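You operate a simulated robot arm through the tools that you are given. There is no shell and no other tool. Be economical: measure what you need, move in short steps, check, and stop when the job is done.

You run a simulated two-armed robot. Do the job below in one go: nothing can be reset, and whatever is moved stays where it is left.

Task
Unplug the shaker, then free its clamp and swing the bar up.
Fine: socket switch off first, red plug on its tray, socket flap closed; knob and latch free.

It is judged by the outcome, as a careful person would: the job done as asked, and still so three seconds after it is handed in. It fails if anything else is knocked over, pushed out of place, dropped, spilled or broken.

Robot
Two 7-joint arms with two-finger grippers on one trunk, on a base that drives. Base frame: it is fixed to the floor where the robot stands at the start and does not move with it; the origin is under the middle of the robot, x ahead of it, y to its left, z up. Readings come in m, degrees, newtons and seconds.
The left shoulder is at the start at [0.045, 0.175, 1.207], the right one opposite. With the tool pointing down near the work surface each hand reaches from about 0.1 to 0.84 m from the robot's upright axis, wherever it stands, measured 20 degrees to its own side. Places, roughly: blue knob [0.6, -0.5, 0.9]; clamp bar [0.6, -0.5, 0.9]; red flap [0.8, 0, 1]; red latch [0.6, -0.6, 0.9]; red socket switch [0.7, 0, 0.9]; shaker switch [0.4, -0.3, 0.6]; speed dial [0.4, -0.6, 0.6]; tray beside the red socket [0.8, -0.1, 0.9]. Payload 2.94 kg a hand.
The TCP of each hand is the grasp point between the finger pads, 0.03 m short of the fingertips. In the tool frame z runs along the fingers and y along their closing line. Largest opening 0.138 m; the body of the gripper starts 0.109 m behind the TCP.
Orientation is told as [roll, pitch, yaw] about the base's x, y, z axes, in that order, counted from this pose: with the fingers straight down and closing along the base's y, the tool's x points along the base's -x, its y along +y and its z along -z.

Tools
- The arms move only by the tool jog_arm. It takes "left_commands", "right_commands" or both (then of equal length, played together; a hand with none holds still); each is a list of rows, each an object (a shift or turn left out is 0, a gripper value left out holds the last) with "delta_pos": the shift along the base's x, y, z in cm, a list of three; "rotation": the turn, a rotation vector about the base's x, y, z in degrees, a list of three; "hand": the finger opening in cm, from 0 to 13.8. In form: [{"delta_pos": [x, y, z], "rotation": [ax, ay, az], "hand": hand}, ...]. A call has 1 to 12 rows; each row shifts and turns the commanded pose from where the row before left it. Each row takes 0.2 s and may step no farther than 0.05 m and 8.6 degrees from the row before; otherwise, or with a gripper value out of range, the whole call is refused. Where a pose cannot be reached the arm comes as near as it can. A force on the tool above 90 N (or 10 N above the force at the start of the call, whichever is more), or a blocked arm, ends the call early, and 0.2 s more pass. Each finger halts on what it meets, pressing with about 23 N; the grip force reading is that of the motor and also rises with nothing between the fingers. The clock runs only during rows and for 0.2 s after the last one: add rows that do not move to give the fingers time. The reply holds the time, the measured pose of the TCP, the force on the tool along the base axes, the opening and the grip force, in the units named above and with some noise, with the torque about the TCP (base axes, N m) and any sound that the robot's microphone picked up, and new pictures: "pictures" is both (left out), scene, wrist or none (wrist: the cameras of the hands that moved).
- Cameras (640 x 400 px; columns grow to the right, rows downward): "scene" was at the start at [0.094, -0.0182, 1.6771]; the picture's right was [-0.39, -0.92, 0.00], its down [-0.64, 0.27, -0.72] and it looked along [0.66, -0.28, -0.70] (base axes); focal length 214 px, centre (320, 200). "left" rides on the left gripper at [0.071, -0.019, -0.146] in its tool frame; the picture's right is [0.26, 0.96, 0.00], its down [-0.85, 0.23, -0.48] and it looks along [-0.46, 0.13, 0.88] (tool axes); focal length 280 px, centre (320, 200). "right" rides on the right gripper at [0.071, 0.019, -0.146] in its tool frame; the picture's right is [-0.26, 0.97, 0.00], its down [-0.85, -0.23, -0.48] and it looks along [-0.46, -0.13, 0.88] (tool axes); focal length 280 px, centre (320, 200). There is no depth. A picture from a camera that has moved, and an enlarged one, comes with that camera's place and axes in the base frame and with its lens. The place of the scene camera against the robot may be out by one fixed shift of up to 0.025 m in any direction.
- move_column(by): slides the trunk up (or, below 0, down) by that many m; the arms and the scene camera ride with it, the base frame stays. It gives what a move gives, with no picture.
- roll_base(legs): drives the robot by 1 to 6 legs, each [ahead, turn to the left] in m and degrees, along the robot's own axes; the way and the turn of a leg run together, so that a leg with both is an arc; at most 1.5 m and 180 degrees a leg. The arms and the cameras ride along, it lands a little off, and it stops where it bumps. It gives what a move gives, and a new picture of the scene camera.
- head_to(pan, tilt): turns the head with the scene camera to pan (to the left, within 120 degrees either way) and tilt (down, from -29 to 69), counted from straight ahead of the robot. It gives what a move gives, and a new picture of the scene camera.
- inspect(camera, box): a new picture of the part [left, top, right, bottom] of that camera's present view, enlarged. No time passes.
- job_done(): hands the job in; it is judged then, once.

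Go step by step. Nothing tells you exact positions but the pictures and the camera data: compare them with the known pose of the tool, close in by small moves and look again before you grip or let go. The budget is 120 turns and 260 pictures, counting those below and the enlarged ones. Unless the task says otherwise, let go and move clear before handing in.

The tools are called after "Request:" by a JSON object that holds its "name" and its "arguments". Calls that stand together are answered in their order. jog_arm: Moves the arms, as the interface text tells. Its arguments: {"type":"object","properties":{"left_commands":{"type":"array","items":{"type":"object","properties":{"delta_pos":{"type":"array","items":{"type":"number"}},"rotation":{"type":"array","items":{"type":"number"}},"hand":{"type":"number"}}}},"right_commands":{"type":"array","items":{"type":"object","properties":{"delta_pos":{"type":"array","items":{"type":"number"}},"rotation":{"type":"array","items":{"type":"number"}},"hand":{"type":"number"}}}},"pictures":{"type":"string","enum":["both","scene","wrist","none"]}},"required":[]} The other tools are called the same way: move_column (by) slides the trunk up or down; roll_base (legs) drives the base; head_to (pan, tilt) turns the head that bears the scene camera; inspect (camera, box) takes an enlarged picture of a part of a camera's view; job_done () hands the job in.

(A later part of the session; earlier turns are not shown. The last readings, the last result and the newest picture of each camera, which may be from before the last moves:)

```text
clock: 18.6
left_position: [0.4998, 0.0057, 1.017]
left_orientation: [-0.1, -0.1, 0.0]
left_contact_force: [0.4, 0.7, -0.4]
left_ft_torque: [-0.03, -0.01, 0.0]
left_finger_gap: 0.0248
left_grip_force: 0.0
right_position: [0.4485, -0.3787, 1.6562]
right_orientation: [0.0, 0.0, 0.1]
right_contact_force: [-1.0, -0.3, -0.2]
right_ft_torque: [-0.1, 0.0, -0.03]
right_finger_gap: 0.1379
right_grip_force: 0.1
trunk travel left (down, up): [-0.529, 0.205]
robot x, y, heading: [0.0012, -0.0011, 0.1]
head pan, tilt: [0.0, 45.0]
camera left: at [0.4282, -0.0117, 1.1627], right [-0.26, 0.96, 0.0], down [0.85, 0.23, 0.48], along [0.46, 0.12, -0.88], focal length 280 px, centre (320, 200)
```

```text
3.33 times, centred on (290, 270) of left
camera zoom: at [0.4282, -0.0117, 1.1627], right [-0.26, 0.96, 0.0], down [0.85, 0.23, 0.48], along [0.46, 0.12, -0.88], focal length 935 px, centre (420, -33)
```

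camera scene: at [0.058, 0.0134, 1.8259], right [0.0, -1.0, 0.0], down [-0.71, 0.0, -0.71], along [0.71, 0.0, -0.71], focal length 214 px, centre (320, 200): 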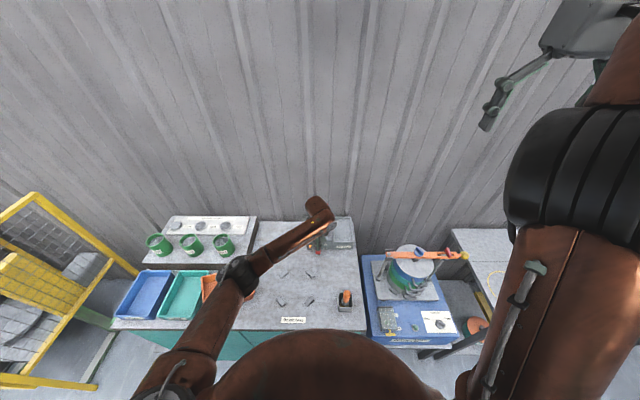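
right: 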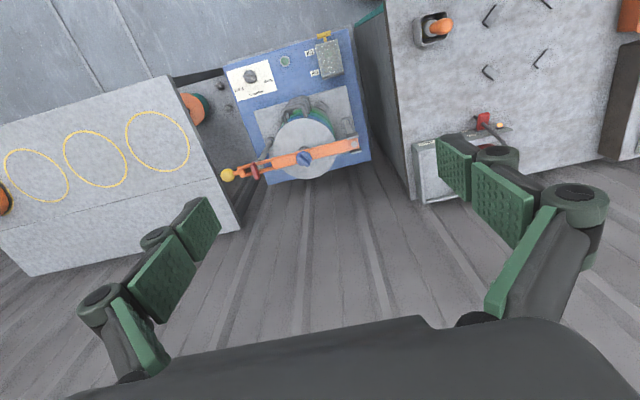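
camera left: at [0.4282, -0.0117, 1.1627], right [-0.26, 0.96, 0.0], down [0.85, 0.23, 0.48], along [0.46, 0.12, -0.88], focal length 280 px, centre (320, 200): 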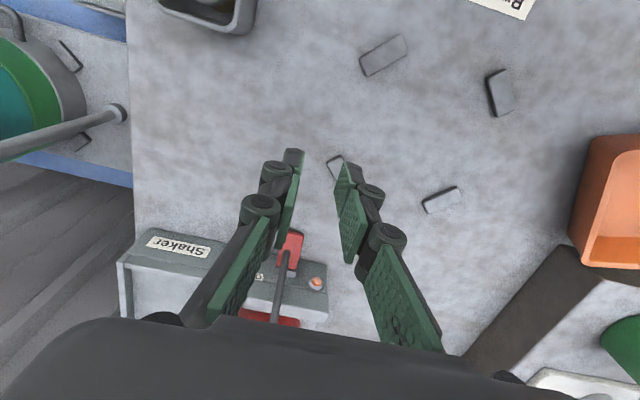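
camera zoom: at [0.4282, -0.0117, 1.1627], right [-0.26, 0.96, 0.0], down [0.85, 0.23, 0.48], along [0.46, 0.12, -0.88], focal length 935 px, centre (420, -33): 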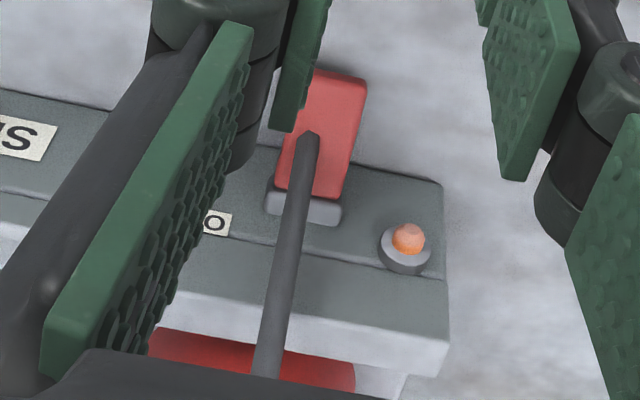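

The lamp has gone dark and the lever points down: the socket is off. Next I bring the opened left hand above the plug.

Request:
{"name": "jog_arm", "arguments": {"left_commands": [{"delta_pos": [0, 0, 5], "hand": 9}, {"delta_pos": [0, 0, 5]}, {"delta_pos": [2, 0, 4.5]}, {"delta_pos": [4, 0, 2]}, {"delta_pos": [4.5, 0, 0]}, {"delta_pos": [4.5, 0, 0]}, {"delta_pos": [4.5, 0, 0]}], "pictures": "both"}}

Request:
{"name": "inspect", "arguments": {"camera": "left", "box": [220, 120, 420, 320]}}

Request:
{"name": "inspect", "arguments": {"camera": "scene", "box": [280, 190, 360, 260]}}

```text
clock: 20.2
left_position: [0.6941, 0.0059, 1.1796]
left_orientation: [-0.1, -0.2, -0.1]
left_contact_force: [-0.7, 0.0, -0.2]
left_ft_torque: [-0.01, 0.01, -0.01]
left_finger_gap: 0.09
left_grip_force: 0.1
right_position: [0.4505, -0.3829, 1.6544]
right_orientation: [0.0, -0.1, 0.0]
right_contact_force: [-0.6, -0.7, -1.0]
right_ft_torque: [0.02, 0.04, 0.0]
right_finger_gap: 0.1379
right_grip_force: 0.0
trunk travel left (down, up): [-0.529, 0.205]
robot x, y, heading: [-0.003, 0.0036, 0.0]
head pan, tilt: [0.0, 45.0]
camera scene: at [0.0582, 0.0117, 1.8259], right [0.0, -1.0, 0.0], down [-0.71, 0.0, -0.71], along [0.71, 0.0, -0.71], focal length 214 px, centre (320, 200)
camera left: at [0.6234, -0.0129, 1.3268], right [-0.26, 0.97, 0.0], down [0.85, 0.23, 0.48], along [0.46, 0.12, -0.88], focal length 280 px, centre (320, 200)
```

scene: 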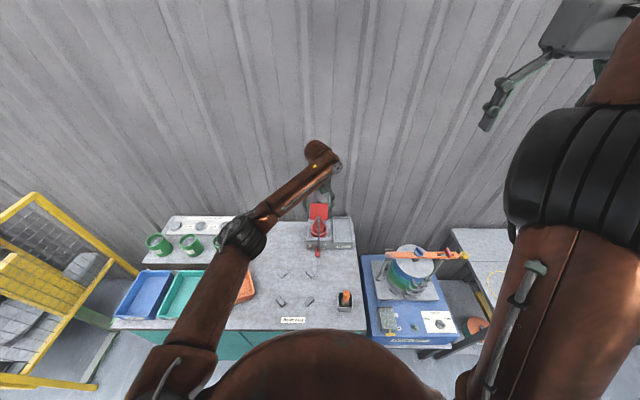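
left: 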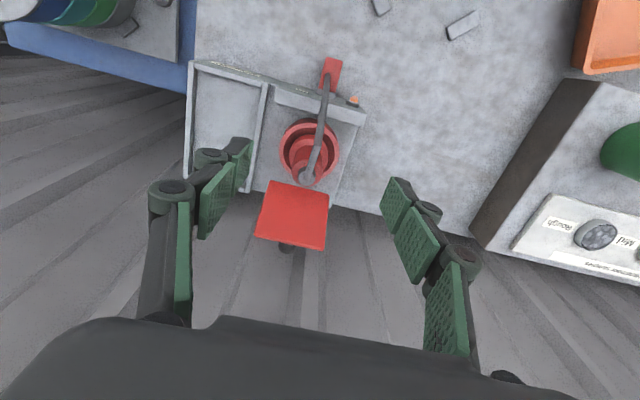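

```text
2.00 times, centred on (320, 220) of left
camera zoom: at [0.6234, -0.0129, 1.3268], right [-0.26, 0.97, 0.0], down [0.85, 0.23, 0.48], along [0.46, 0.12, -0.88], focal length 561 px, centre (320, 160)
```

zoom: 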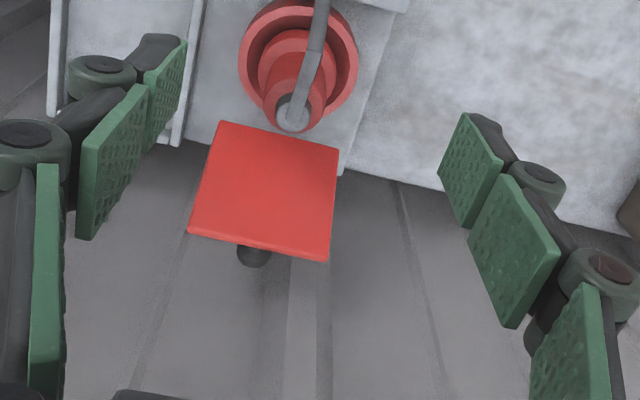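

```text
5.71 times, centred on (320, 225) of scene
camera zoom: at [0.0582, 0.0117, 1.8259], right [0.0, -1.0, 0.0], down [-0.71, 0.0, -0.71], along [0.71, 0.0, -0.71], focal length 1226 px, centre (320, 57)
```

zoom: 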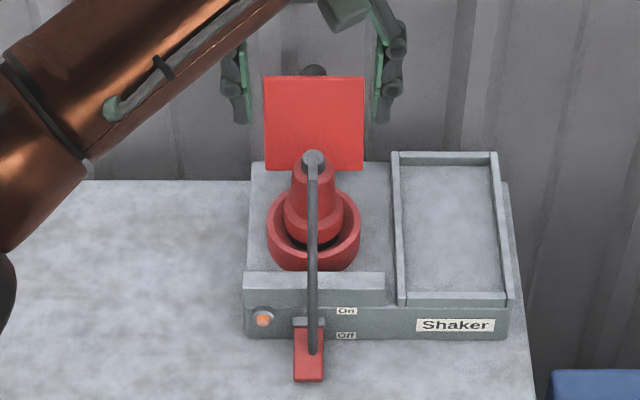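

Plug top is at about [0.751, 0.0045, 1.036], collar top near 0.945. I straddle the plug from above.

Request:
{"name": "jog_arm", "arguments": {"left_commands": [{"delta_pos": [3, -0.1, 0]}, {"delta_pos": [2.6, 0, -1]}, {"delta_pos": [0, 0, -4.5]}, {"delta_pos": [0, 0, -4.5]}, {"delta_pos": [0, 0, -4]}, {"delta_pos": [0, 0, -3]}], "pictures": "wrist"}}

Request:
{"name": "inspect", "arguments": {"camera": "scene", "box": [280, 190, 360, 260]}}

```text
clock: 21.6
left_position: [0.7335, 0.0046, 1.0158]
left_orientation: [-0.1, -0.2, 0.0]
left_contact_force: [-1.1, -0.8, -0.4]
left_ft_torque: [0.02, 0.04, 0.03]
left_finger_gap: 0.0902
left_grip_force: 0.1
left hand out of reach, approached as far as the arm can: row 2
right_position: [0.4491, -0.3794, 1.6556]
right_orientation: [0.0, 0.0, 0.0]
right_contact_force: [0.6, -0.4, 0.4]
right_ft_torque: [0.0, -0.01, 0.03]
right_finger_gap: 0.1382
right_grip_force: 0.0
trunk travel left (down, up): [-0.529, 0.205]
robot x, y, heading: [0.0018, -0.0004, 0.1]
head pan, tilt: [0.0, 45.0]
camera left: at [0.6627, -0.0134, 1.1622], right [-0.26, 0.96, 0.0], down [0.85, 0.23, 0.48], along [0.46, 0.12, -0.88], focal length 280 px, centre (320, 200)
```

left: 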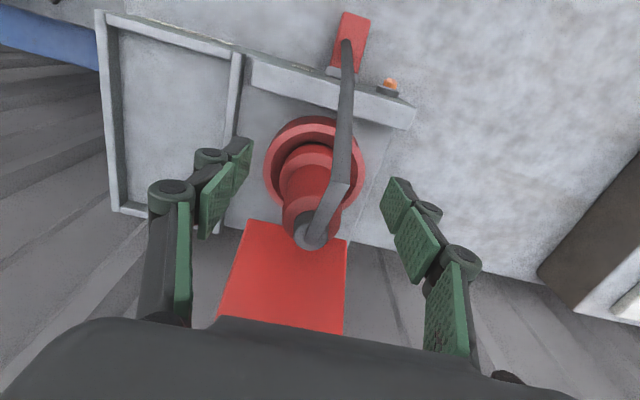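

```text
5.71 times, centred on (320, 225) of scene
camera zoom: at [0.0577, 0.0134, 1.8259], right [0.0, -1.0, 0.0], down [-0.71, 0.0, -0.71], along [0.71, 0.0, -0.71], focal length 1226 px, centre (320, 57)
```

zoom: 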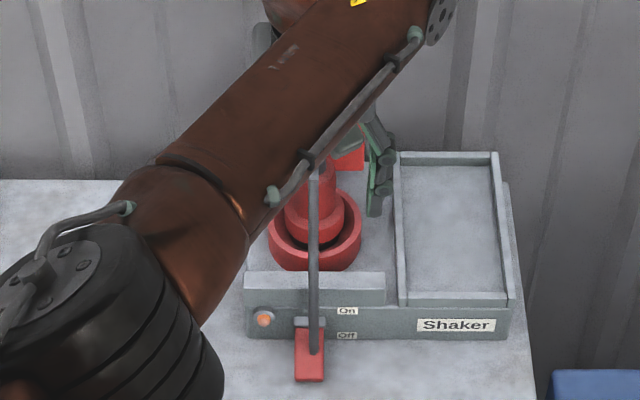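

Request:
{"name": "jog_arm", "arguments": {"left_commands": [{"delta_pos": [1.7, 0, -1.5]}, {}], "pictures": "wrist"}}

Request:
{"name": "inspect", "arguments": {"camera": "left", "box": [200, 100, 440, 320]}}

```text
clock: 22.2
left_position: [0.7331, 0.0072, 1.0083]
left_orientation: [-0.1, -0.3, 0.0]
left_contact_force: [-0.2, 0.3, 0.3]
left_ft_torque: [0.02, -0.01, -0.01]
left_finger_gap: 0.0898
left_grip_force: 0.1
left hand out of reach, approached as far as the arm can: row 1
right_position: [0.4495, -0.3822, 1.6553]
right_orientation: [0.0, 0.0, 0.0]
right_contact_force: [0.4, -0.2, 0.2]
right_ft_torque: [0.01, -0.05, 0.03]
right_finger_gap: 0.1381
right_grip_force: 0.1
trunk travel left (down, up): [-0.529, 0.205]
robot x, y, heading: [0.0008, -0.0006, -0.2]
head pan, tilt: [0.0, 45.0]
camera left: at [0.6614, -0.0116, 1.1544], right [-0.26, 0.96, 0.0], down [0.85, 0.23, 0.48], along [0.46, 0.12, -0.88], focal length 280 px, centre (320, 200)
```

left: 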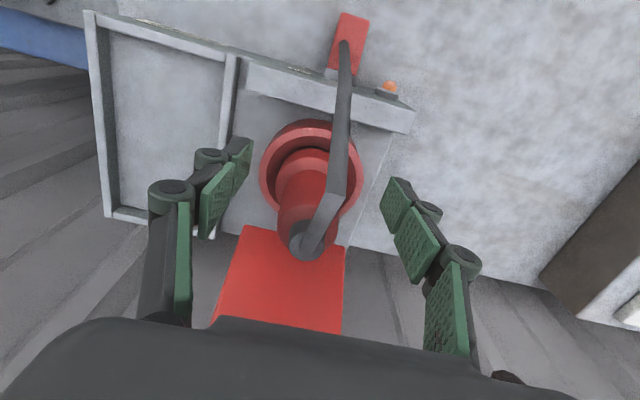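

```text
1.82 times, centred on (320, 210) of left
camera zoom: at [0.6614, -0.0116, 1.1544], right [-0.26, 0.96, 0.0], down [0.85, 0.23, 0.48], along [0.46, 0.12, -0.88], focal length 510 px, centre (320, 182)
```

zoom: 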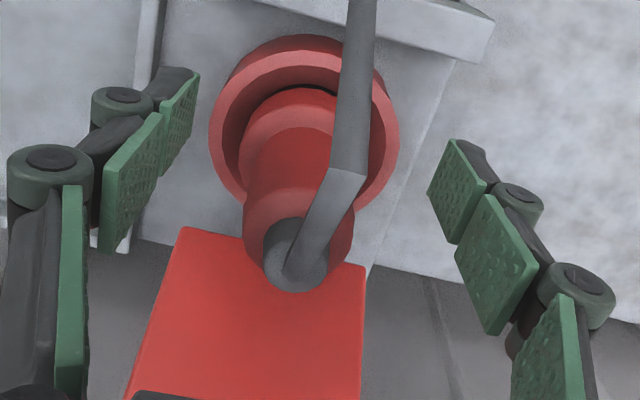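

Request:
{"name": "jog_arm", "arguments": {"left_commands": [{"rotation": [0, -7.5, 0]}, {"rotation": [0, -7.5, 0]}, {"delta_pos": [0.5, -0.2, -0.5]}, {}], "pictures": "wrist"}}

Request:
{"name": "inspect", "arguments": {"camera": "left", "box": [200, 100, 440, 320]}}

```text
clock: 23.2
left_position: [0.7376, 0.0073, 1.0026]
left_orientation: [-0.1, -15.3, 0.1]
left_contact_force: [-0.3, 0.6, 1.1]
left_ft_torque: [-0.01, 0.01, -0.03]
left_finger_gap: 0.0899
left_grip_force: 0.0
right_position: [0.4498, -0.379, 1.6579]
right_orientation: [-0.1, 0.0, 0.0]
right_contact_force: [-0.7, 0.1, -0.3]
right_ft_torque: [-0.07, -0.01, -0.02]
right_finger_gap: 0.1379
right_grip_force: 0.1
trunk travel left (down, up): [-0.529, 0.205]
robot x, y, heading: [0.0045, 0.0015, -0.3]
head pan, tilt: [0.0, 45.0]
camera left: at [0.6313, -0.0106, 1.1259], right [-0.25, 0.96, -0.07], down [0.69, 0.23, 0.68], along [0.67, 0.12, -0.73], focal length 280 px, centre (320, 200)
```

left: 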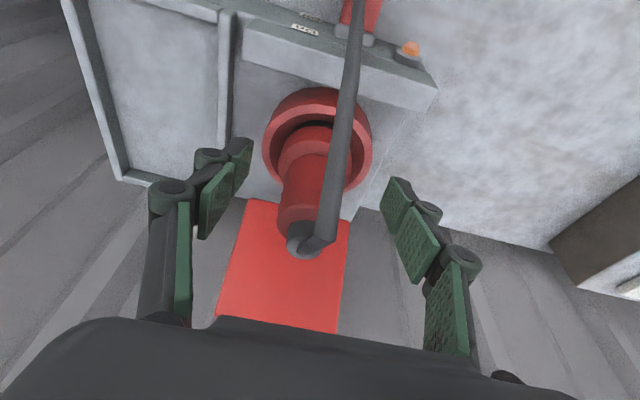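

```text
1.82 times, centred on (320, 210) of left
camera zoom: at [0.6313, -0.0106, 1.1259], right [-0.25, 0.96, -0.07], down [0.69, 0.23, 0.68], along [0.67, 0.12, -0.73], focal length 510 px, centre (320, 182)
```

zoom: 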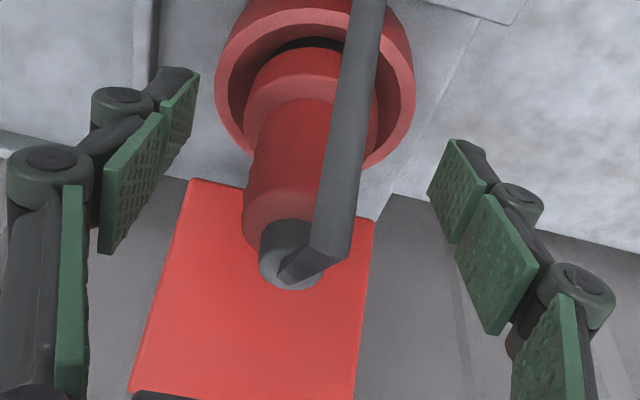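

Request:
{"name": "jog_arm", "arguments": {"left_commands": [{"delta_pos": [1.2, -0.3, -0.4]}, {"hand": 2}, {"hand": 2}, {"hand": 2}, {"hand": 2}, {"hand": 2}, {"hand": 2}], "pictures": "wrist"}}

Request:
{"name": "inspect", "arguments": {"camera": "left", "box": [200, 100, 440, 320]}}

```text
clock: 24.8
left_position: [0.751, 0.0024, 0.9991]
left_orientation: [-0.2, -15.3, 0.0]
left_contact_force: [2.2, 2.9, 3.9]
left_ft_torque: [0.15, -0.23, 0.07]
left_finger_gap: 0.0349
left_grip_force: 23.3
right_position: [0.4495, -0.3792, 1.6559]
right_orientation: [-0.1, 0.0, -0.1]
right_contact_force: [0.3, -0.1, 0.7]
right_ft_torque: [0.0, 0.02, 0.01]
right_finger_gap: 0.1381
right_grip_force: 0.0
trunk travel left (down, up): [-0.529, 0.205]
robot x, y, heading: [-0.0, 0.0045, -0.0]
head pan, tilt: [0.0, 45.0]
camera left: at [0.6442, -0.0148, 1.1219], right [-0.25, 0.96, -0.07], down [0.69, 0.23, 0.68], along [0.68, 0.12, -0.73], focal length 280 px, centre (320, 200)
```

left: 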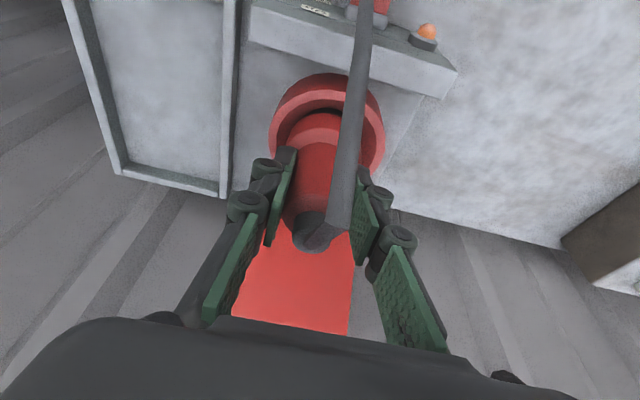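

```text
1.82 times, centred on (320, 210) of left
camera zoom: at [0.6442, -0.0148, 1.1219], right [-0.25, 0.96, -0.07], down [0.69, 0.23, 0.68], along [0.68, 0.12, -0.73], focal length 510 px, centre (320, 182)
```

zoom: 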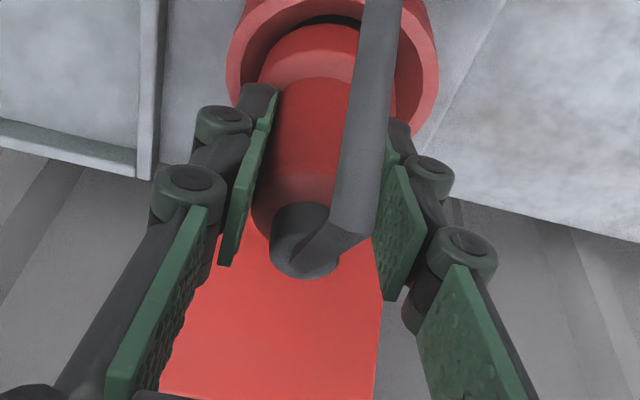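

The plug body (3.5 cm) is gripped; I pull it straight up gently.

Request:
{"name": "jog_arm", "arguments": {"left_commands": [{"hand": 1}, {"delta_pos": [0, 0, 0.7]}, {"delta_pos": [0, 0, 0.7]}, {"delta_pos": [0, 0, 0.8]}, {"delta_pos": [0, 0, 1]}, {"delta_pos": [0, 0, 1]}], "pictures": "wrist"}}

Request:
{"name": "inspect", "arguments": {"camera": "scene", "box": [280, 190, 360, 260]}}

```text
clock: 26.2
left_position: [0.751, 0.0011, 1.0422]
left_orientation: [-0.1, -15.2, 0.0]
left_contact_force: [0.0, 0.6, -1.8]
left_ft_torque: [0.02, 0.02, -0.02]
left_finger_gap: 0.035
left_grip_force: 22.6
right_position: [0.4485, -0.3808, 1.6561]
right_orientation: [0.0, 0.0, -0.1]
right_contact_force: [0.3, 0.6, 0.2]
right_ft_torque: [0.01, 0.02, -0.04]
right_finger_gap: 0.1383
right_grip_force: 0.1
trunk travel left (down, up): [-0.529, 0.205]
robot x, y, heading: [0.0002, 0.0013, -0.1]
head pan, tilt: [0.0, 45.0]
camera left: at [0.6443, -0.0156, 1.1638], right [-0.25, 0.97, -0.07], down [0.69, 0.23, 0.68], along [0.67, 0.12, -0.73], focal length 280 px, centre (320, 200)
```

left: 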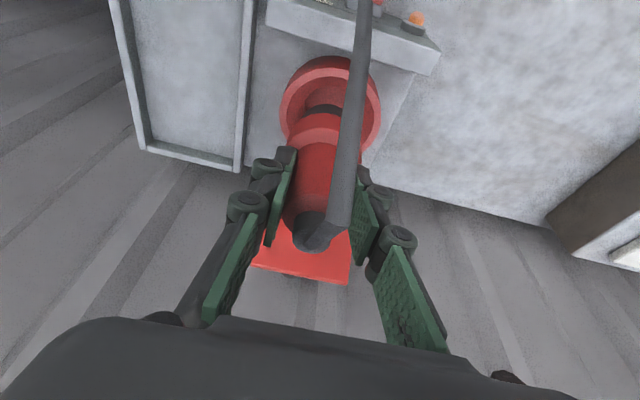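

```text
5.71 times, centred on (320, 225) of scene
camera zoom: at [0.0572, 0.0134, 1.8259], right [0.0, -1.0, 0.0], down [-0.71, 0.0, -0.71], along [0.71, 0.0, -0.71], focal length 1226 px, centre (320, 57)
```

zoom: 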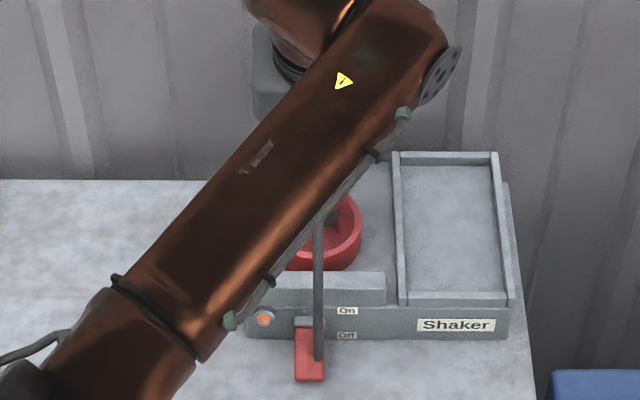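

Request:
{"name": "jog_arm", "arguments": {"left_commands": [{"delta_pos": [0, 0, 2]}, {"delta_pos": [0, 0, 2]}, {"delta_pos": [0, 0, 2]}], "pictures": "wrist"}}

Request:
{"name": "inspect", "arguments": {"camera": "left", "box": [200, 20, 440, 280]}}

```text
clock: 27.0
left_position: [0.751, 0.003, 1.1015]
left_orientation: [-0.1, -15.3, 0.0]
left_contact_force: [0.1, -1.3, -1.8]
left_ft_torque: [-0.02, -0.02, 0.0]
left_finger_gap: 0.0352
left_grip_force: 22.8
right_position: [0.449, -0.3814, 1.6555]
right_orientation: [0.0, -0.2, 0.0]
right_contact_force: [0.5, -0.8, 0.1]
right_ft_torque: [0.02, 0.0, 0.01]
right_finger_gap: 0.1379
right_grip_force: 0.1
trunk travel left (down, up): [-0.529, 0.205]
robot x, y, heading: [0.0005, -0.0019, -0.2]
head pan, tilt: [0.0, 45.0]
camera left: at [0.6444, -0.0143, 1.2239], right [-0.25, 0.96, -0.07], down [0.69, 0.23, 0.68], along [0.67, 0.12, -0.73], focal length 280 px, centre (320, 200)
```

left: 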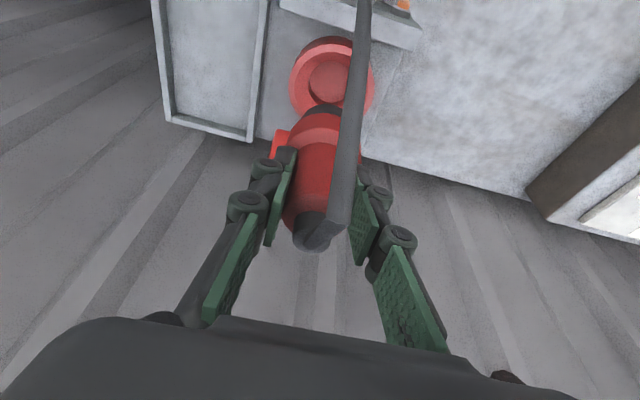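

```text
1.54 times, centred on (320, 150) of left
camera zoom: at [0.6444, -0.0143, 1.2239], right [-0.25, 0.96, -0.07], down [0.69, 0.23, 0.68], along [0.67, 0.12, -0.73], focal length 431 px, centre (320, 277)
```

zoom: 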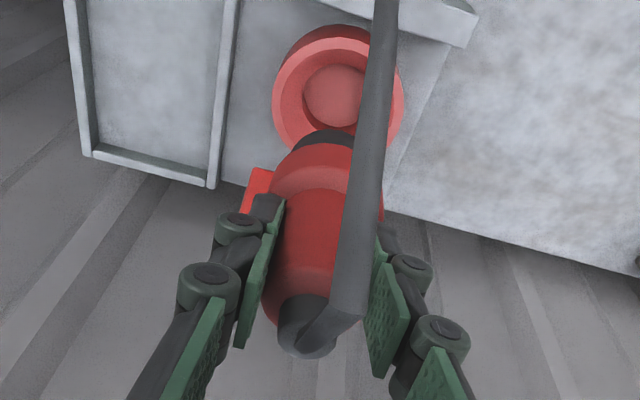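

The plug is out with a flat black base. I carry it right over the tray centre (about [0.765, -0.12]).

Request:
{"name": "jog_arm", "arguments": {"left_commands": [{"delta_pos": [0, -3, 0.5]}, {"delta_pos": [0, -3, 0]}, {"delta_pos": [0.5, -3, 0]}, {"delta_pos": [0.3, -3, 0]}, {}], "pictures": "wrist"}}

Request:
{"name": "inspect", "arguments": {"camera": "scene", "box": [280, 180, 370, 260]}}

```text
clock: 28.2
left_position: [0.7568, -0.1161, 1.1079]
left_orientation: [-0.2, -15.6, -1.2]
left_contact_force: [0.5, 0.1, -1.2]
left_ft_torque: [-0.06, 0.01, 0.0]
left_finger_gap: 0.0353
left_grip_force: 22.9
left hand out of reach, approached as far as the arm can: row 4
right_position: [0.4509, -0.3791, 1.6554]
right_orientation: [-0.1, 0.0, 0.1]
right_contact_force: [-0.1, 0.9, 0.8]
right_ft_torque: [-0.06, 0.0, -0.02]
right_finger_gap: 0.138
right_grip_force: 0.1
trunk travel left (down, up): [-0.529, 0.205]
robot x, y, heading: [0.0011, 0.0012, 0.1]
head pan, tilt: [0.0, 45.0]
camera left: at [0.6486, -0.1312, 1.2305], right [-0.23, 0.97, -0.08], down [0.69, 0.22, 0.69], along [0.68, 0.11, -0.72], focal length 280 px, centre (320, 200)
```

left: 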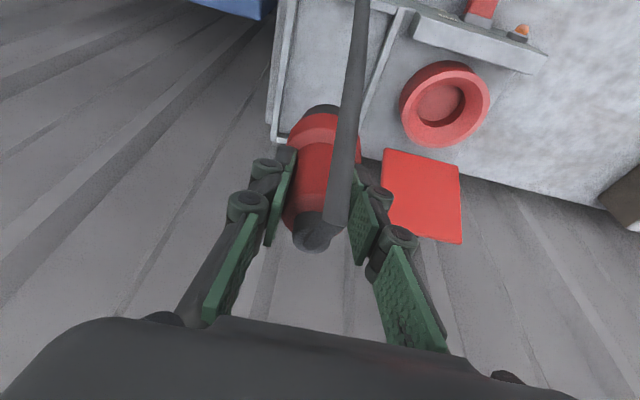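

```text
5.00 times, centred on (325, 220) of scene
camera zoom: at [0.0583, 0.0152, 1.8258], right [0.0, -1.0, 0.0], down [-0.71, 0.0, -0.71], along [0.71, 0.0, -0.71], focal length 1072 px, centre (295, 100)
```

zoom: 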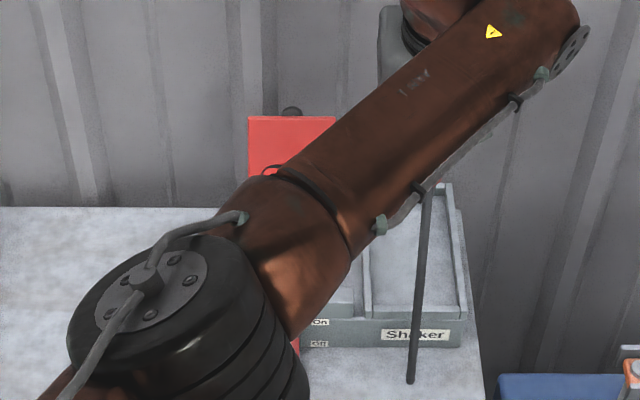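

Request:
{"name": "jog_arm", "arguments": {"left_commands": [{"delta_pos": [0, -0.2, -2.5]}, {"delta_pos": [0, 0, -2.5]}, {"delta_pos": [0, 0, -1.5]}, {"delta_pos": [0, 0, -1]}, {}], "pictures": "wrist"}}

Request:
{"name": "inspect", "arguments": {"camera": "left", "box": [200, 20, 440, 280]}}

```text
clock: 29.4
left_position: [0.7484, -0.1148, 1.0472]
left_orientation: [-0.2, -15.1, 0.1]
left_contact_force: [-0.5, 0.4, -1.0]
left_ft_torque: [0.01, -0.04, 0.03]
left_finger_gap: 0.0351
left_grip_force: 22.9
left hand out of reach, approached as far as the arm can: row 2
right_position: [0.4496, -0.3809, 1.6559]
right_orientation: [-0.1, 0.0, 0.0]
right_contact_force: [0.3, 0.2, 1.4]
right_ft_torque: [-0.04, -0.02, 0.02]
right_finger_gap: 0.1381
right_grip_force: 0.0
trunk travel left (down, up): [-0.529, 0.205]
robot x, y, heading: [-0.0032, 0.0026, -0.1]
head pan, tilt: [0.0, 45.0]
camera left: at [0.6431, -0.1334, 1.1712], right [-0.25, 0.96, -0.07], down [0.69, 0.23, 0.68], along [0.67, 0.12, -0.73], focal length 280 px, centre (320, 200)
```

left: 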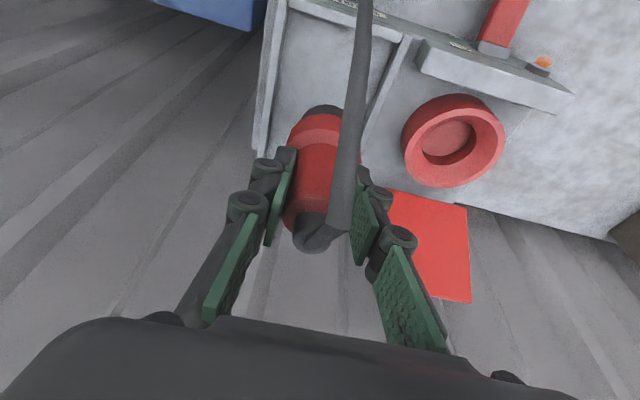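

```text
1.54 times, centred on (320, 150) of left
camera zoom: at [0.6431, -0.1334, 1.1712], right [-0.25, 0.96, -0.07], down [0.69, 0.23, 0.68], along [0.67, 0.12, -0.73], focal length 431 px, centre (320, 277)
```

zoom: 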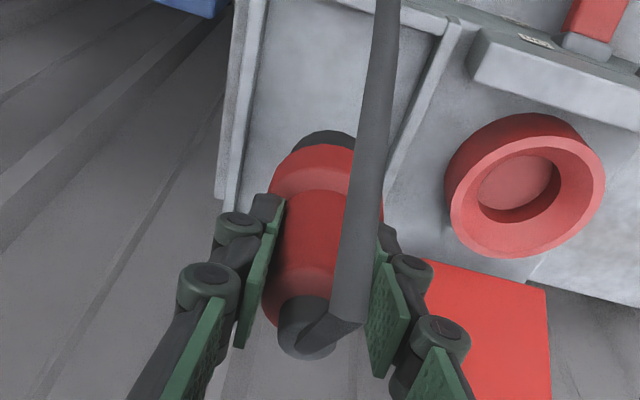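

Request:
{"name": "jog_arm", "arguments": {"left_commands": [{"delta_pos": [0.3, -0.2, -1]}, {"delta_pos": [0, 0, -1]}, {"delta_pos": [0, 0, -0.7]}, {"delta_pos": [0, 0, -0.5]}, {}], "pictures": "wrist"}}

Request:
{"name": "inspect", "arguments": {"camera": "left", "box": [200, 20, 440, 280]}}

Request:
{"name": "inspect", "arguments": {"camera": "scene", "box": [280, 180, 370, 260]}}

```text
clock: 30.6
left_position: [0.7468, -0.114, 1.016]
left_orientation: [-0.1, -15.3, 0.0]
left_contact_force: [-0.5, 0.8, -1.2]
left_ft_torque: [0.02, -0.04, 0.0]
left_finger_gap: 0.035
left_grip_force: 22.6
left hand out of reach, approached as far as the arm can: row 1
right_position: [0.4491, -0.381, 1.6553]
right_orientation: [0.0, 0.0, -0.1]
right_contact_force: [0.0, 0.0, 0.3]
right_ft_torque: [-0.02, -0.01, 0.02]
right_finger_gap: 0.1381
right_grip_force: 0.0
trunk travel left (down, up): [-0.529, 0.205]
robot x, y, heading: [0.002, -0.0006, 0.0]
head pan, tilt: [0.0, 45.0]
camera left: at [0.6406, -0.1325, 1.1382], right [-0.25, 0.96, -0.07], down [0.69, 0.23, 0.68], along [0.68, 0.12, -0.73], focal length 280 px, centre (320, 200)
```

left: 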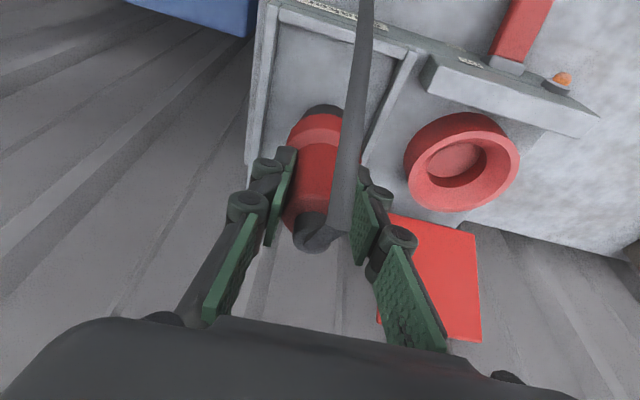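

```text
1.54 times, centred on (320, 150) of left
camera zoom: at [0.6406, -0.1325, 1.1382], right [-0.25, 0.96, -0.07], down [0.69, 0.23, 0.68], along [0.68, 0.12, -0.73], focal length 431 px, centre (320, 277)
```

zoom: 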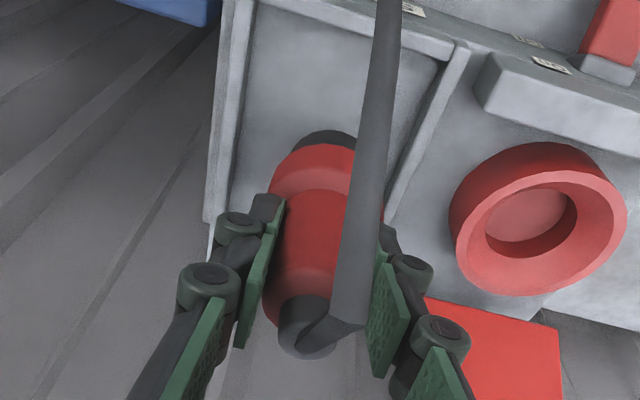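

```text
5.00 times, centred on (325, 220) of scene
camera zoom: at [0.0572, 0.0129, 1.8259], right [0.0, -1.0, 0.0], down [-0.71, 0.0, -0.71], along [0.71, 0.0, -0.71], focal length 1072 px, centre (295, 100)
```

zoom: 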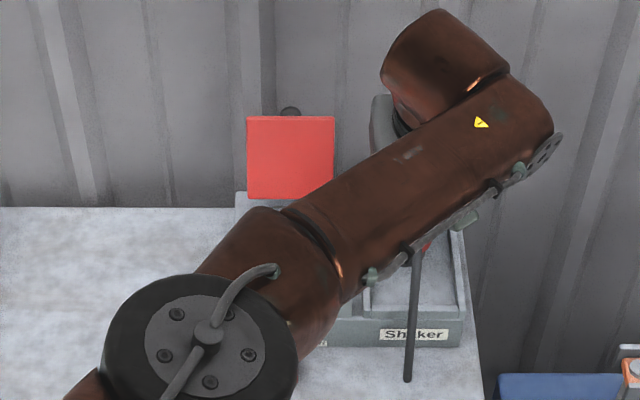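

Request:
{"name": "jog_arm", "arguments": {"left_commands": [{"delta_pos": [0, -0.2, -0.6]}, {"delta_pos": [0, 0, -0.6]}, {"delta_pos": [0, 0, -0.6]}, {"delta_pos": [0, 0, -0.6]}, {}], "pictures": "wrist"}}

Request:
{"name": "inspect", "arguments": {"camera": "left", "box": [200, 20, 440, 280]}}

```text
clock: 31.8
left_position: [0.742, -0.1123, 0.998]
left_orientation: [-0.1, -16.2, -0.2]
left_contact_force: [8.8, -3.8, 42.3]
left_ft_torque: [-0.24, -0.41, -0.09]
left_finger_gap: 0.0352
left_grip_force: 23.5
left hand out of reach, approached as far as the arm can: row 1, 4
right_position: [0.4443, -0.3822, 1.6578]
right_orientation: [0.0, -0.1, 0.0]
right_contact_force: [1.0, -0.4, 0.2]
right_ft_torque: [0.0, -0.01, 0.0]
right_finger_gap: 0.1381
right_grip_force: 0.1
trunk travel left (down, up): [-0.529, 0.205]
robot x, y, heading: [-0.0014, -0.0001, -0.1]
head pan, tilt: [0.0, 45.0]
camera left: at [0.6344, -0.1307, 1.1197], right [-0.25, 0.97, -0.07], down [0.68, 0.23, 0.69], along [0.69, 0.12, -0.72], focal length 280 px, centre (320, 200)
```

left: 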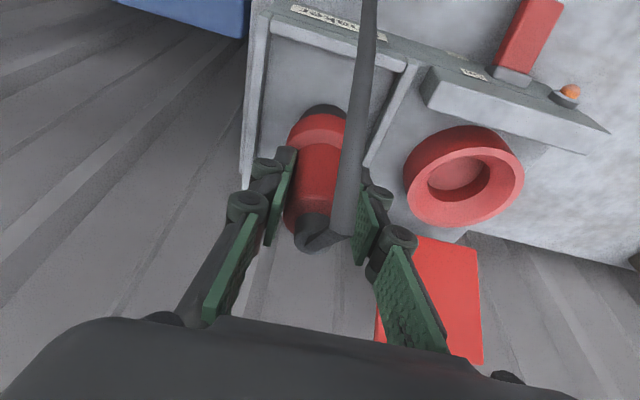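

```text
1.54 times, centred on (320, 150) of left
camera zoom: at [0.6344, -0.1307, 1.1197], right [-0.25, 0.97, -0.07], down [0.68, 0.23, 0.69], along [0.69, 0.12, -0.72], focal length 431 px, centre (320, 277)
```

zoom: 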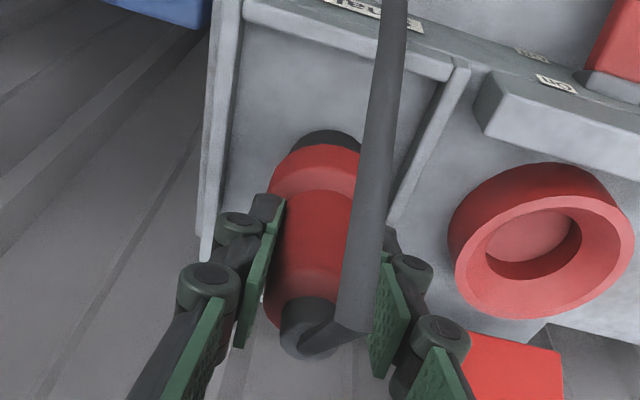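

The plug stands on the tray floor (42 N up). I relax the press a little, then open the fingers.

Request:
{"name": "jog_arm", "arguments": {"left_commands": [{"delta_pos": [0.2, 0, 0.7]}, {"delta_pos": [0, 0, 0.5]}, {}], "pictures": "none"}}

```text
clock: 32.6
left_position: [0.7411, -0.1115, 0.9991]
left_orientation: [0.1, -14.9, 0.1]
left_contact_force: [-0.8, 0.0, -1.2]
left_ft_torque: [0.04, 0.03, -0.03]
left_finger_gap: 0.0352
left_grip_force: 23.3
right_position: [0.4506, -0.3802, 1.6525]
right_orientation: [0.0, -0.1, -0.1]
right_contact_force: [0.1, 0.0, 0.4]
right_ft_torque: [0.01, 0.01, -0.04]
right_finger_gap: 0.138
right_grip_force: 0.0
trunk travel left (down, up): [-0.529, 0.205]
robot x, y, heading: [0.0004, -0.0047, 0.2]
head pan, tilt: [0.0, 45.0]
```

Request:
{"name": "jog_arm", "arguments": {"left_commands": [{"delta_pos": [0, 0, -0.2]}, {"hand": 5}, {"hand": 6}, {"hand": 6.5}, {}], "pictures": "wrist"}}

Request:
{"name": "inspect", "arguments": {"camera": "left", "box": [200, 20, 440, 280]}}

```text
clock: 33.8
left_position: [0.7419, -0.1114, 0.998]
left_orientation: [0.0, -15.2, 0.1]
left_contact_force: [0.7, -0.2, -0.6]
left_ft_torque: [-0.03, -0.04, 0.03]
left_finger_gap: 0.0653
left_grip_force: 0.0
right_position: [0.4485, -0.3804, 1.6556]
right_orientation: [0.0, 0.0, 0.0]
right_contact_force: [0.4, 0.1, 1.1]
right_ft_torque: [0.03, -0.02, -0.01]
right_finger_gap: 0.1378
right_grip_force: 0.1
trunk travel left (down, up): [-0.529, 0.205]
robot x, y, heading: [-0.0003, 0.0019, -0.1]
head pan, tilt: [0.0, 45.0]
camera left: at [0.6362, -0.13, 1.1222], right [-0.25, 0.96, -0.07], down [0.69, 0.23, 0.68], along [0.67, 0.12, -0.73], focal length 280 px, centre (320, 200)
```

left: 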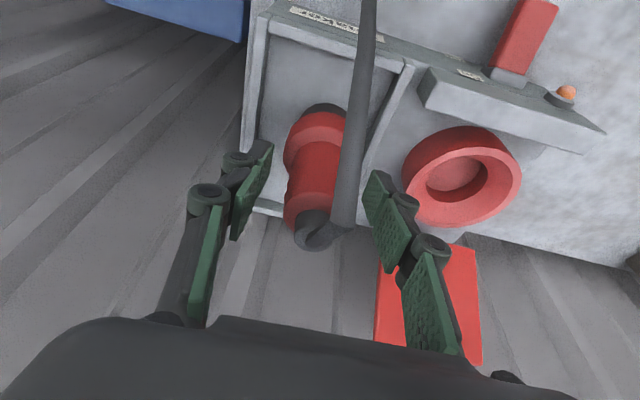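

```text
1.54 times, centred on (320, 150) of left
camera zoom: at [0.6362, -0.13, 1.1222], right [-0.25, 0.96, -0.07], down [0.69, 0.23, 0.68], along [0.67, 0.12, -0.73], focal length 431 px, centre (320, 277)
```

zoom: 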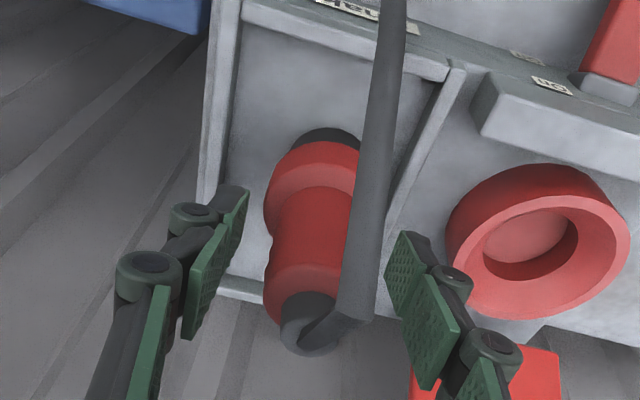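

The plug stands freely on the tray. I rise straight up clear of it.

Request:
{"name": "jog_arm", "arguments": {"left_commands": [{"hand": 8.5, "delta_pos": [0, 0, 0.5]}, {"delta_pos": [0, 0, 2]}, {"delta_pos": [0, 0, 3]}, {"delta_pos": [0, 0, 4]}, {"delta_pos": [-2, 0, 4]}, {"delta_pos": [-3, 3, 2]}], "pictures": "both"}}

Request:
{"name": "inspect", "arguments": {"camera": "left", "box": [200, 60, 440, 260]}}

Request:
{"name": "inspect", "arguments": {"camera": "scene", "box": [280, 180, 370, 260]}}

```text
clock: 35.2
left_position: [0.6927, -0.0801, 1.1559]
left_orientation: [-0.1, -15.3, 0.1]
left_contact_force: [-0.1, 0.2, 0.6]
left_ft_torque: [-0.04, -0.02, 0.02]
left_finger_gap: 0.0852
left_grip_force: 0.0
right_position: [0.449, -0.3783, 1.6566]
right_orientation: [-0.2, 0.0, 0.0]
right_contact_force: [-0.1, -0.2, 0.1]
right_ft_torque: [-0.08, -0.02, 0.01]
right_finger_gap: 0.138
right_grip_force: 0.1
trunk travel left (down, up): [-0.529, 0.205]
robot x, y, heading: [-0.0008, 0.0028, -0.0]
head pan, tilt: [0.0, 45.0]
camera scene: at [0.0568, 0.0168, 1.8259], right [0.0, -1.0, 0.0], down [-0.71, 0.0, -0.71], along [0.71, 0.0, -0.71], focal length 214 px, centre (320, 200)
camera left: at [0.5868, -0.0982, 1.279], right [-0.25, 0.96, -0.07], down [0.69, 0.23, 0.68], along [0.67, 0.12, -0.73], focal length 280 px, centre (320, 200)
```

scene: 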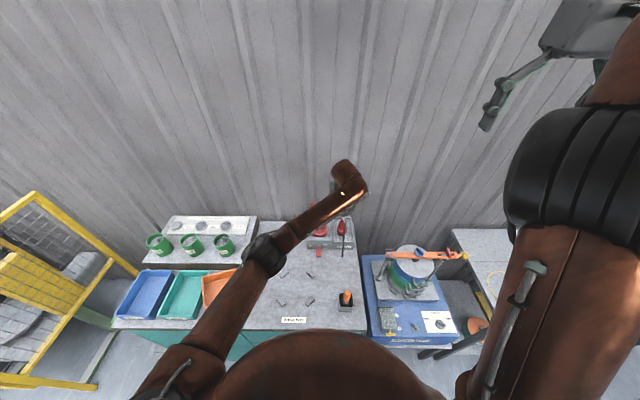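
left: 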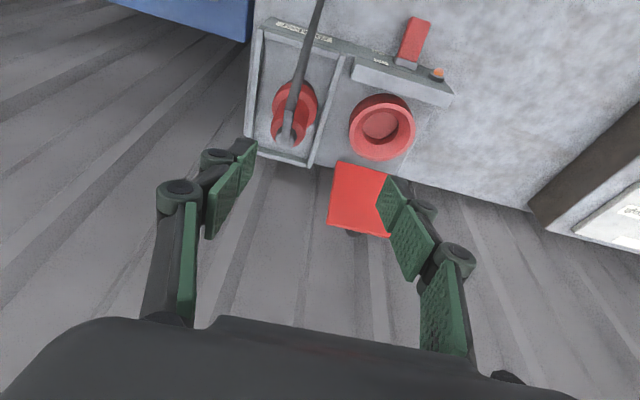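

```text
2.00 times, centred on (320, 160) of left
camera zoom: at [0.5868, -0.0982, 1.279], right [-0.25, 0.96, -0.07], down [0.69, 0.23, 0.68], along [0.67, 0.12, -0.73], focal length 561 px, centre (320, 280)
```

zoom: 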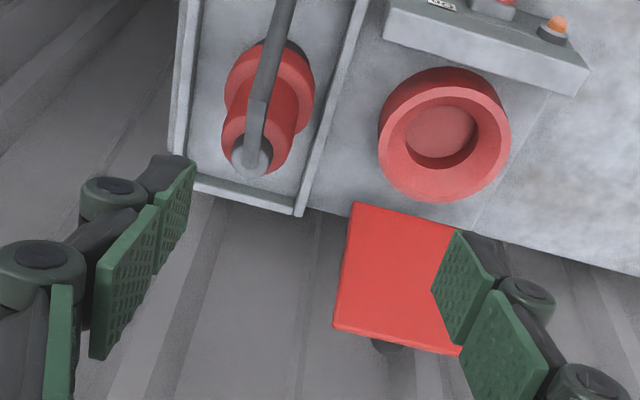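

```text
5.00 times, centred on (325, 220) of scene
camera zoom: at [0.0568, 0.0168, 1.8259], right [0.0, -1.0, 0.0], down [-0.71, 0.0, -0.71], along [0.71, 0.0, -0.71], focal length 1072 px, centre (295, 100)
```

zoom: 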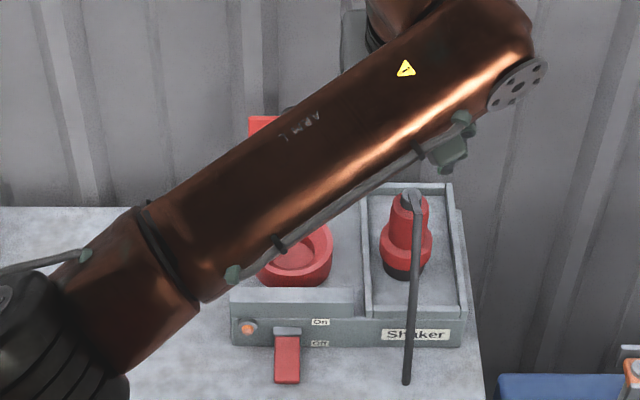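

Plug is standing on its tray and the socket is empty. The flap leans back with its top edge near [0.848, 0.005, 1.033]; I tilt the left hand and bring closed fingers above and behind that edge.

Request:
{"name": "jog_arm", "arguments": {"left_commands": [{"hand": 0, "delta_pos": [0, 2, 2], "rotation": [0, -7, 0]}, {"delta_pos": [0, 3, 1], "rotation": [0, -7, 0]}, {"delta_pos": [1, 3, 0], "rotation": [0, -7, 0]}, {"delta_pos": [2, 3, 0], "rotation": [0, -7, 0]}, {"delta_pos": [3, 0, 0], "rotation": [0, -7, 0]}, {"delta_pos": [3, 0, 0]}, {"delta_pos": [3, 0, 0]}, {"delta_pos": [3, 0, 0]}], "pictures": "both"}}

Request:
{"name": "inspect", "arguments": {"camera": "left", "box": [220, 60, 420, 260]}}

Request:
{"name": "inspect", "arguments": {"camera": "scene", "box": [270, 170, 370, 250]}}

```text
clock: 37.0
left_position: [0.8423, 0.0264, 1.1836]
left_orientation: [-0.1, -50.3, -0.1]
left_contact_force: [0.8, 0.2, 0.2]
left_ft_torque: [0.0, 0.04, 0.03]
left_finger_gap: 0.0
left_grip_force: 22.6
right_position: [0.4512, -0.3831, 1.6557]
right_orientation: [0.0, -0.1, 0.0]
right_contact_force: [0.6, -1.0, 0.1]
right_ft_torque: [0.02, 0.02, -0.04]
right_finger_gap: 0.1378
right_grip_force: 0.0
trunk travel left (down, up): [-0.529, 0.205]
robot x, y, heading: [-0.0055, -0.0004, 0.3]
head pan, tilt: [0.0, 45.0]
camera scene: at [0.0582, 0.0123, 1.8259], right [0.0, -1.0, 0.0], down [-0.71, 0.0, -0.71], along [0.71, 0.0, -0.71], focal length 214 px, centre (320, 200)
camera left: at [0.6859, 0.0088, 1.2237], right [-0.17, 0.97, -0.2], down [0.18, 0.23, 0.96], along [0.97, 0.12, -0.21], focal length 280 px, centre (320, 200)
```

scene: 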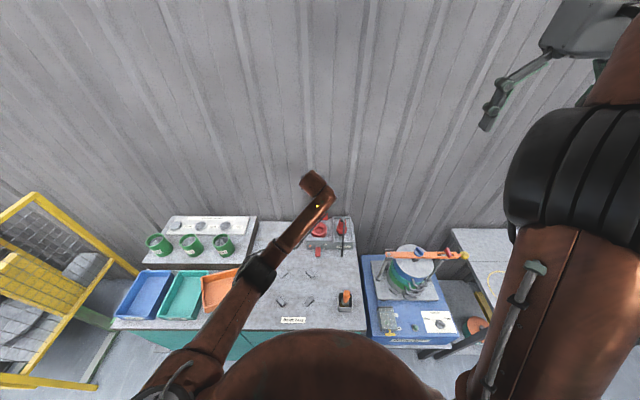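
left: 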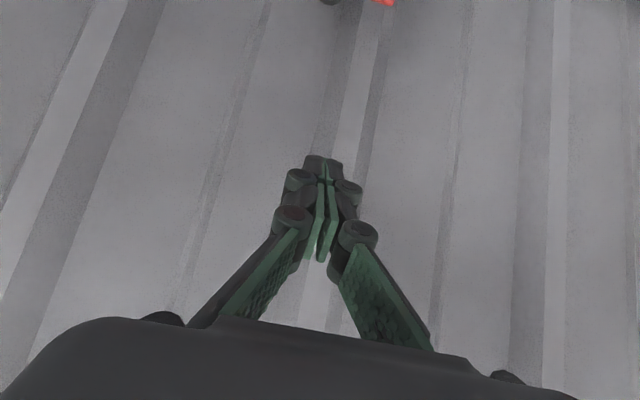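

```text
2.00 times, centred on (320, 160) of left
camera zoom: at [0.6859, 0.0088, 1.2237], right [-0.17, 0.97, -0.2], down [0.18, 0.23, 0.96], along [0.97, 0.12, -0.21], focal length 561 px, centre (320, 280)
```

zoom: 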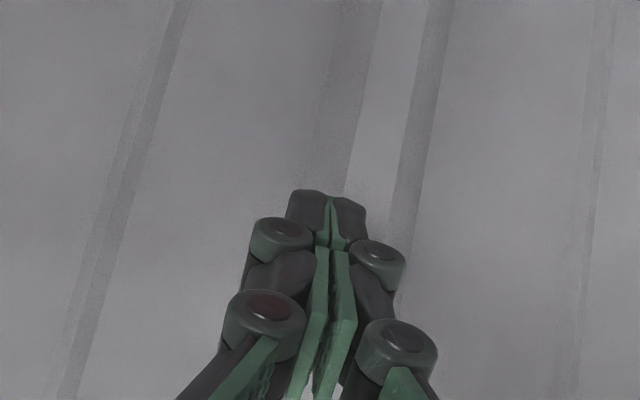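

```text
5.00 times, centred on (320, 210) of scene
camera zoom: at [0.0582, 0.0123, 1.8259], right [0.0, -1.0, 0.0], down [-0.71, 0.0, -0.71], along [0.71, 0.0, -0.71], focal length 1072 px, centre (320, 150)
```

zoom: 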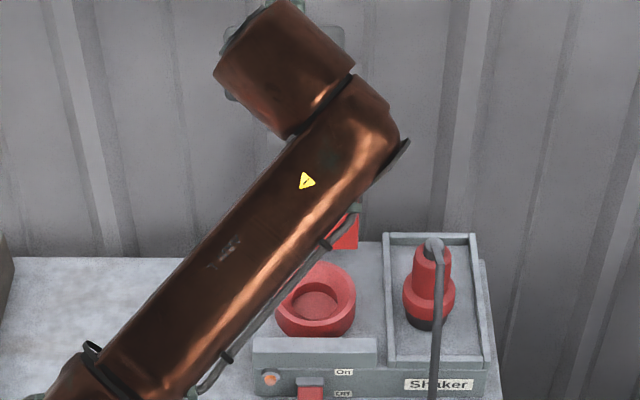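

Request:
{"name": "jog_arm", "arguments": {"left_commands": [{"delta_pos": [2.2, 0, 0]}, {"delta_pos": [0, 0, -4]}, {"delta_pos": [0, 0, -4]}, {"delta_pos": [0, 0, -3]}, {"delta_pos": [0, 0, -2]}, {"delta_pos": [0, 0, -1.5]}, {}], "pictures": "both"}}

Request:
{"name": "inspect", "arguments": {"camera": "left", "box": [220, 40, 420, 240]}}

Request:
{"name": "inspect", "arguments": {"camera": "scene", "box": [270, 170, 370, 250]}}

```text
clock: 38.6
left_position: [0.8644, 0.027, 1.0409]
left_orientation: [-0.1, -50.5, 0.0]
left_contact_force: [2.3, 0.4, 8.4]
left_ft_torque: [0.08, 0.15, 0.13]
left_finger_gap: 0.0061
left_grip_force: 28.2
right_position: [0.4486, -0.381, 1.6565]
right_orientation: [0.0, 0.0, 0.0]
right_contact_force: [-0.7, 0.1, 0.4]
right_ft_torque: [0.0, 0.04, -0.01]
right_finger_gap: 0.138
right_grip_force: 0.1
trunk travel left (down, up): [-0.529, 0.205]
robot x, y, heading: [-0.0005, -0.0014, -0.2]
head pan, tilt: [0.0, 45.0]
camera scene: at [0.0566, 0.0136, 1.8261], right [0.0, -1.0, 0.0], down [-0.71, 0.0, -0.71], along [0.71, 0.0, -0.71], focal length 214 px, centre (320, 200)
camera left: at [0.7063, 0.0088, 1.0801], right [-0.17, 0.97, -0.2], down [0.17, 0.23, 0.96], along [0.97, 0.12, -0.21], focal length 280 px, centre (320, 200)
```

scene: 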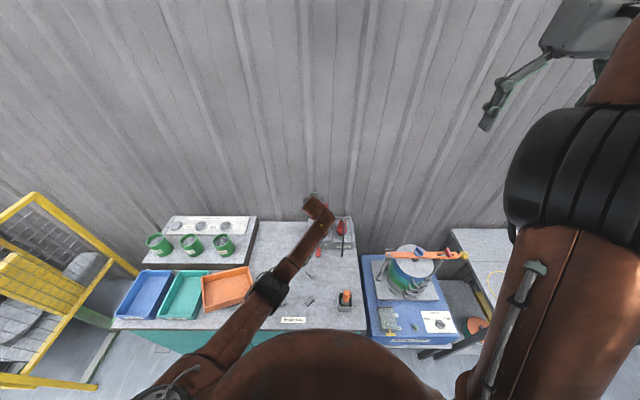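
left: 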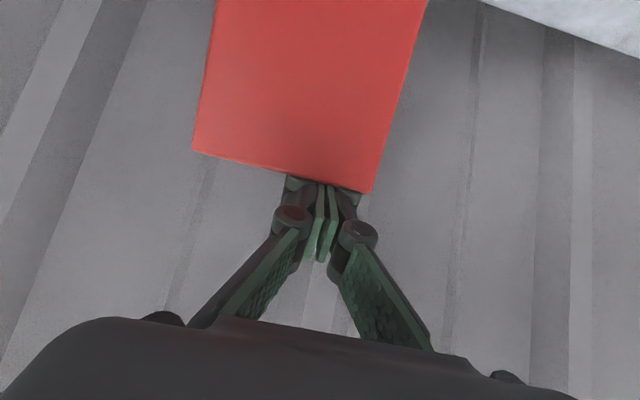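

```text
2.00 times, centred on (320, 140) of left
camera zoom: at [0.7063, 0.0088, 1.0801], right [-0.17, 0.97, -0.2], down [0.17, 0.23, 0.96], along [0.97, 0.12, -0.21], focal length 561 px, centre (320, 320)
```

zoom: 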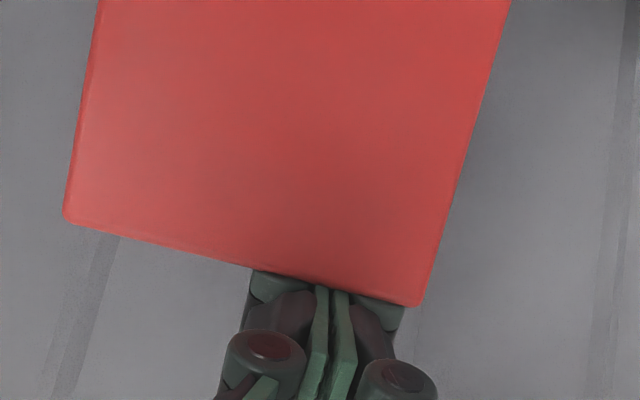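

```text
5.00 times, centred on (320, 210) of scene
camera zoom: at [0.0566, 0.0136, 1.8261], right [0.0, -1.0, 0.0], down [-0.71, 0.0, -0.71], along [0.71, 0.0, -0.71], focal length 1072 px, centre (320, 150)
```

zoom: 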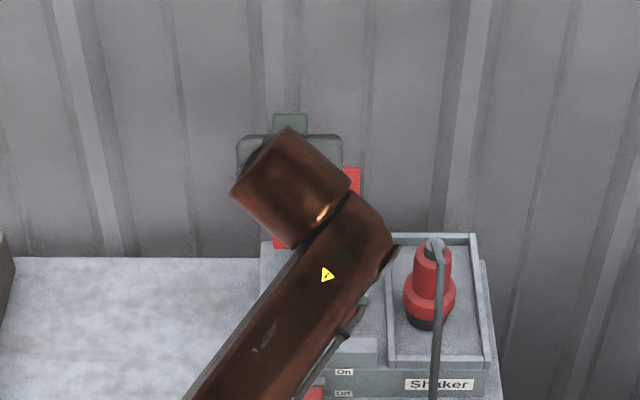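

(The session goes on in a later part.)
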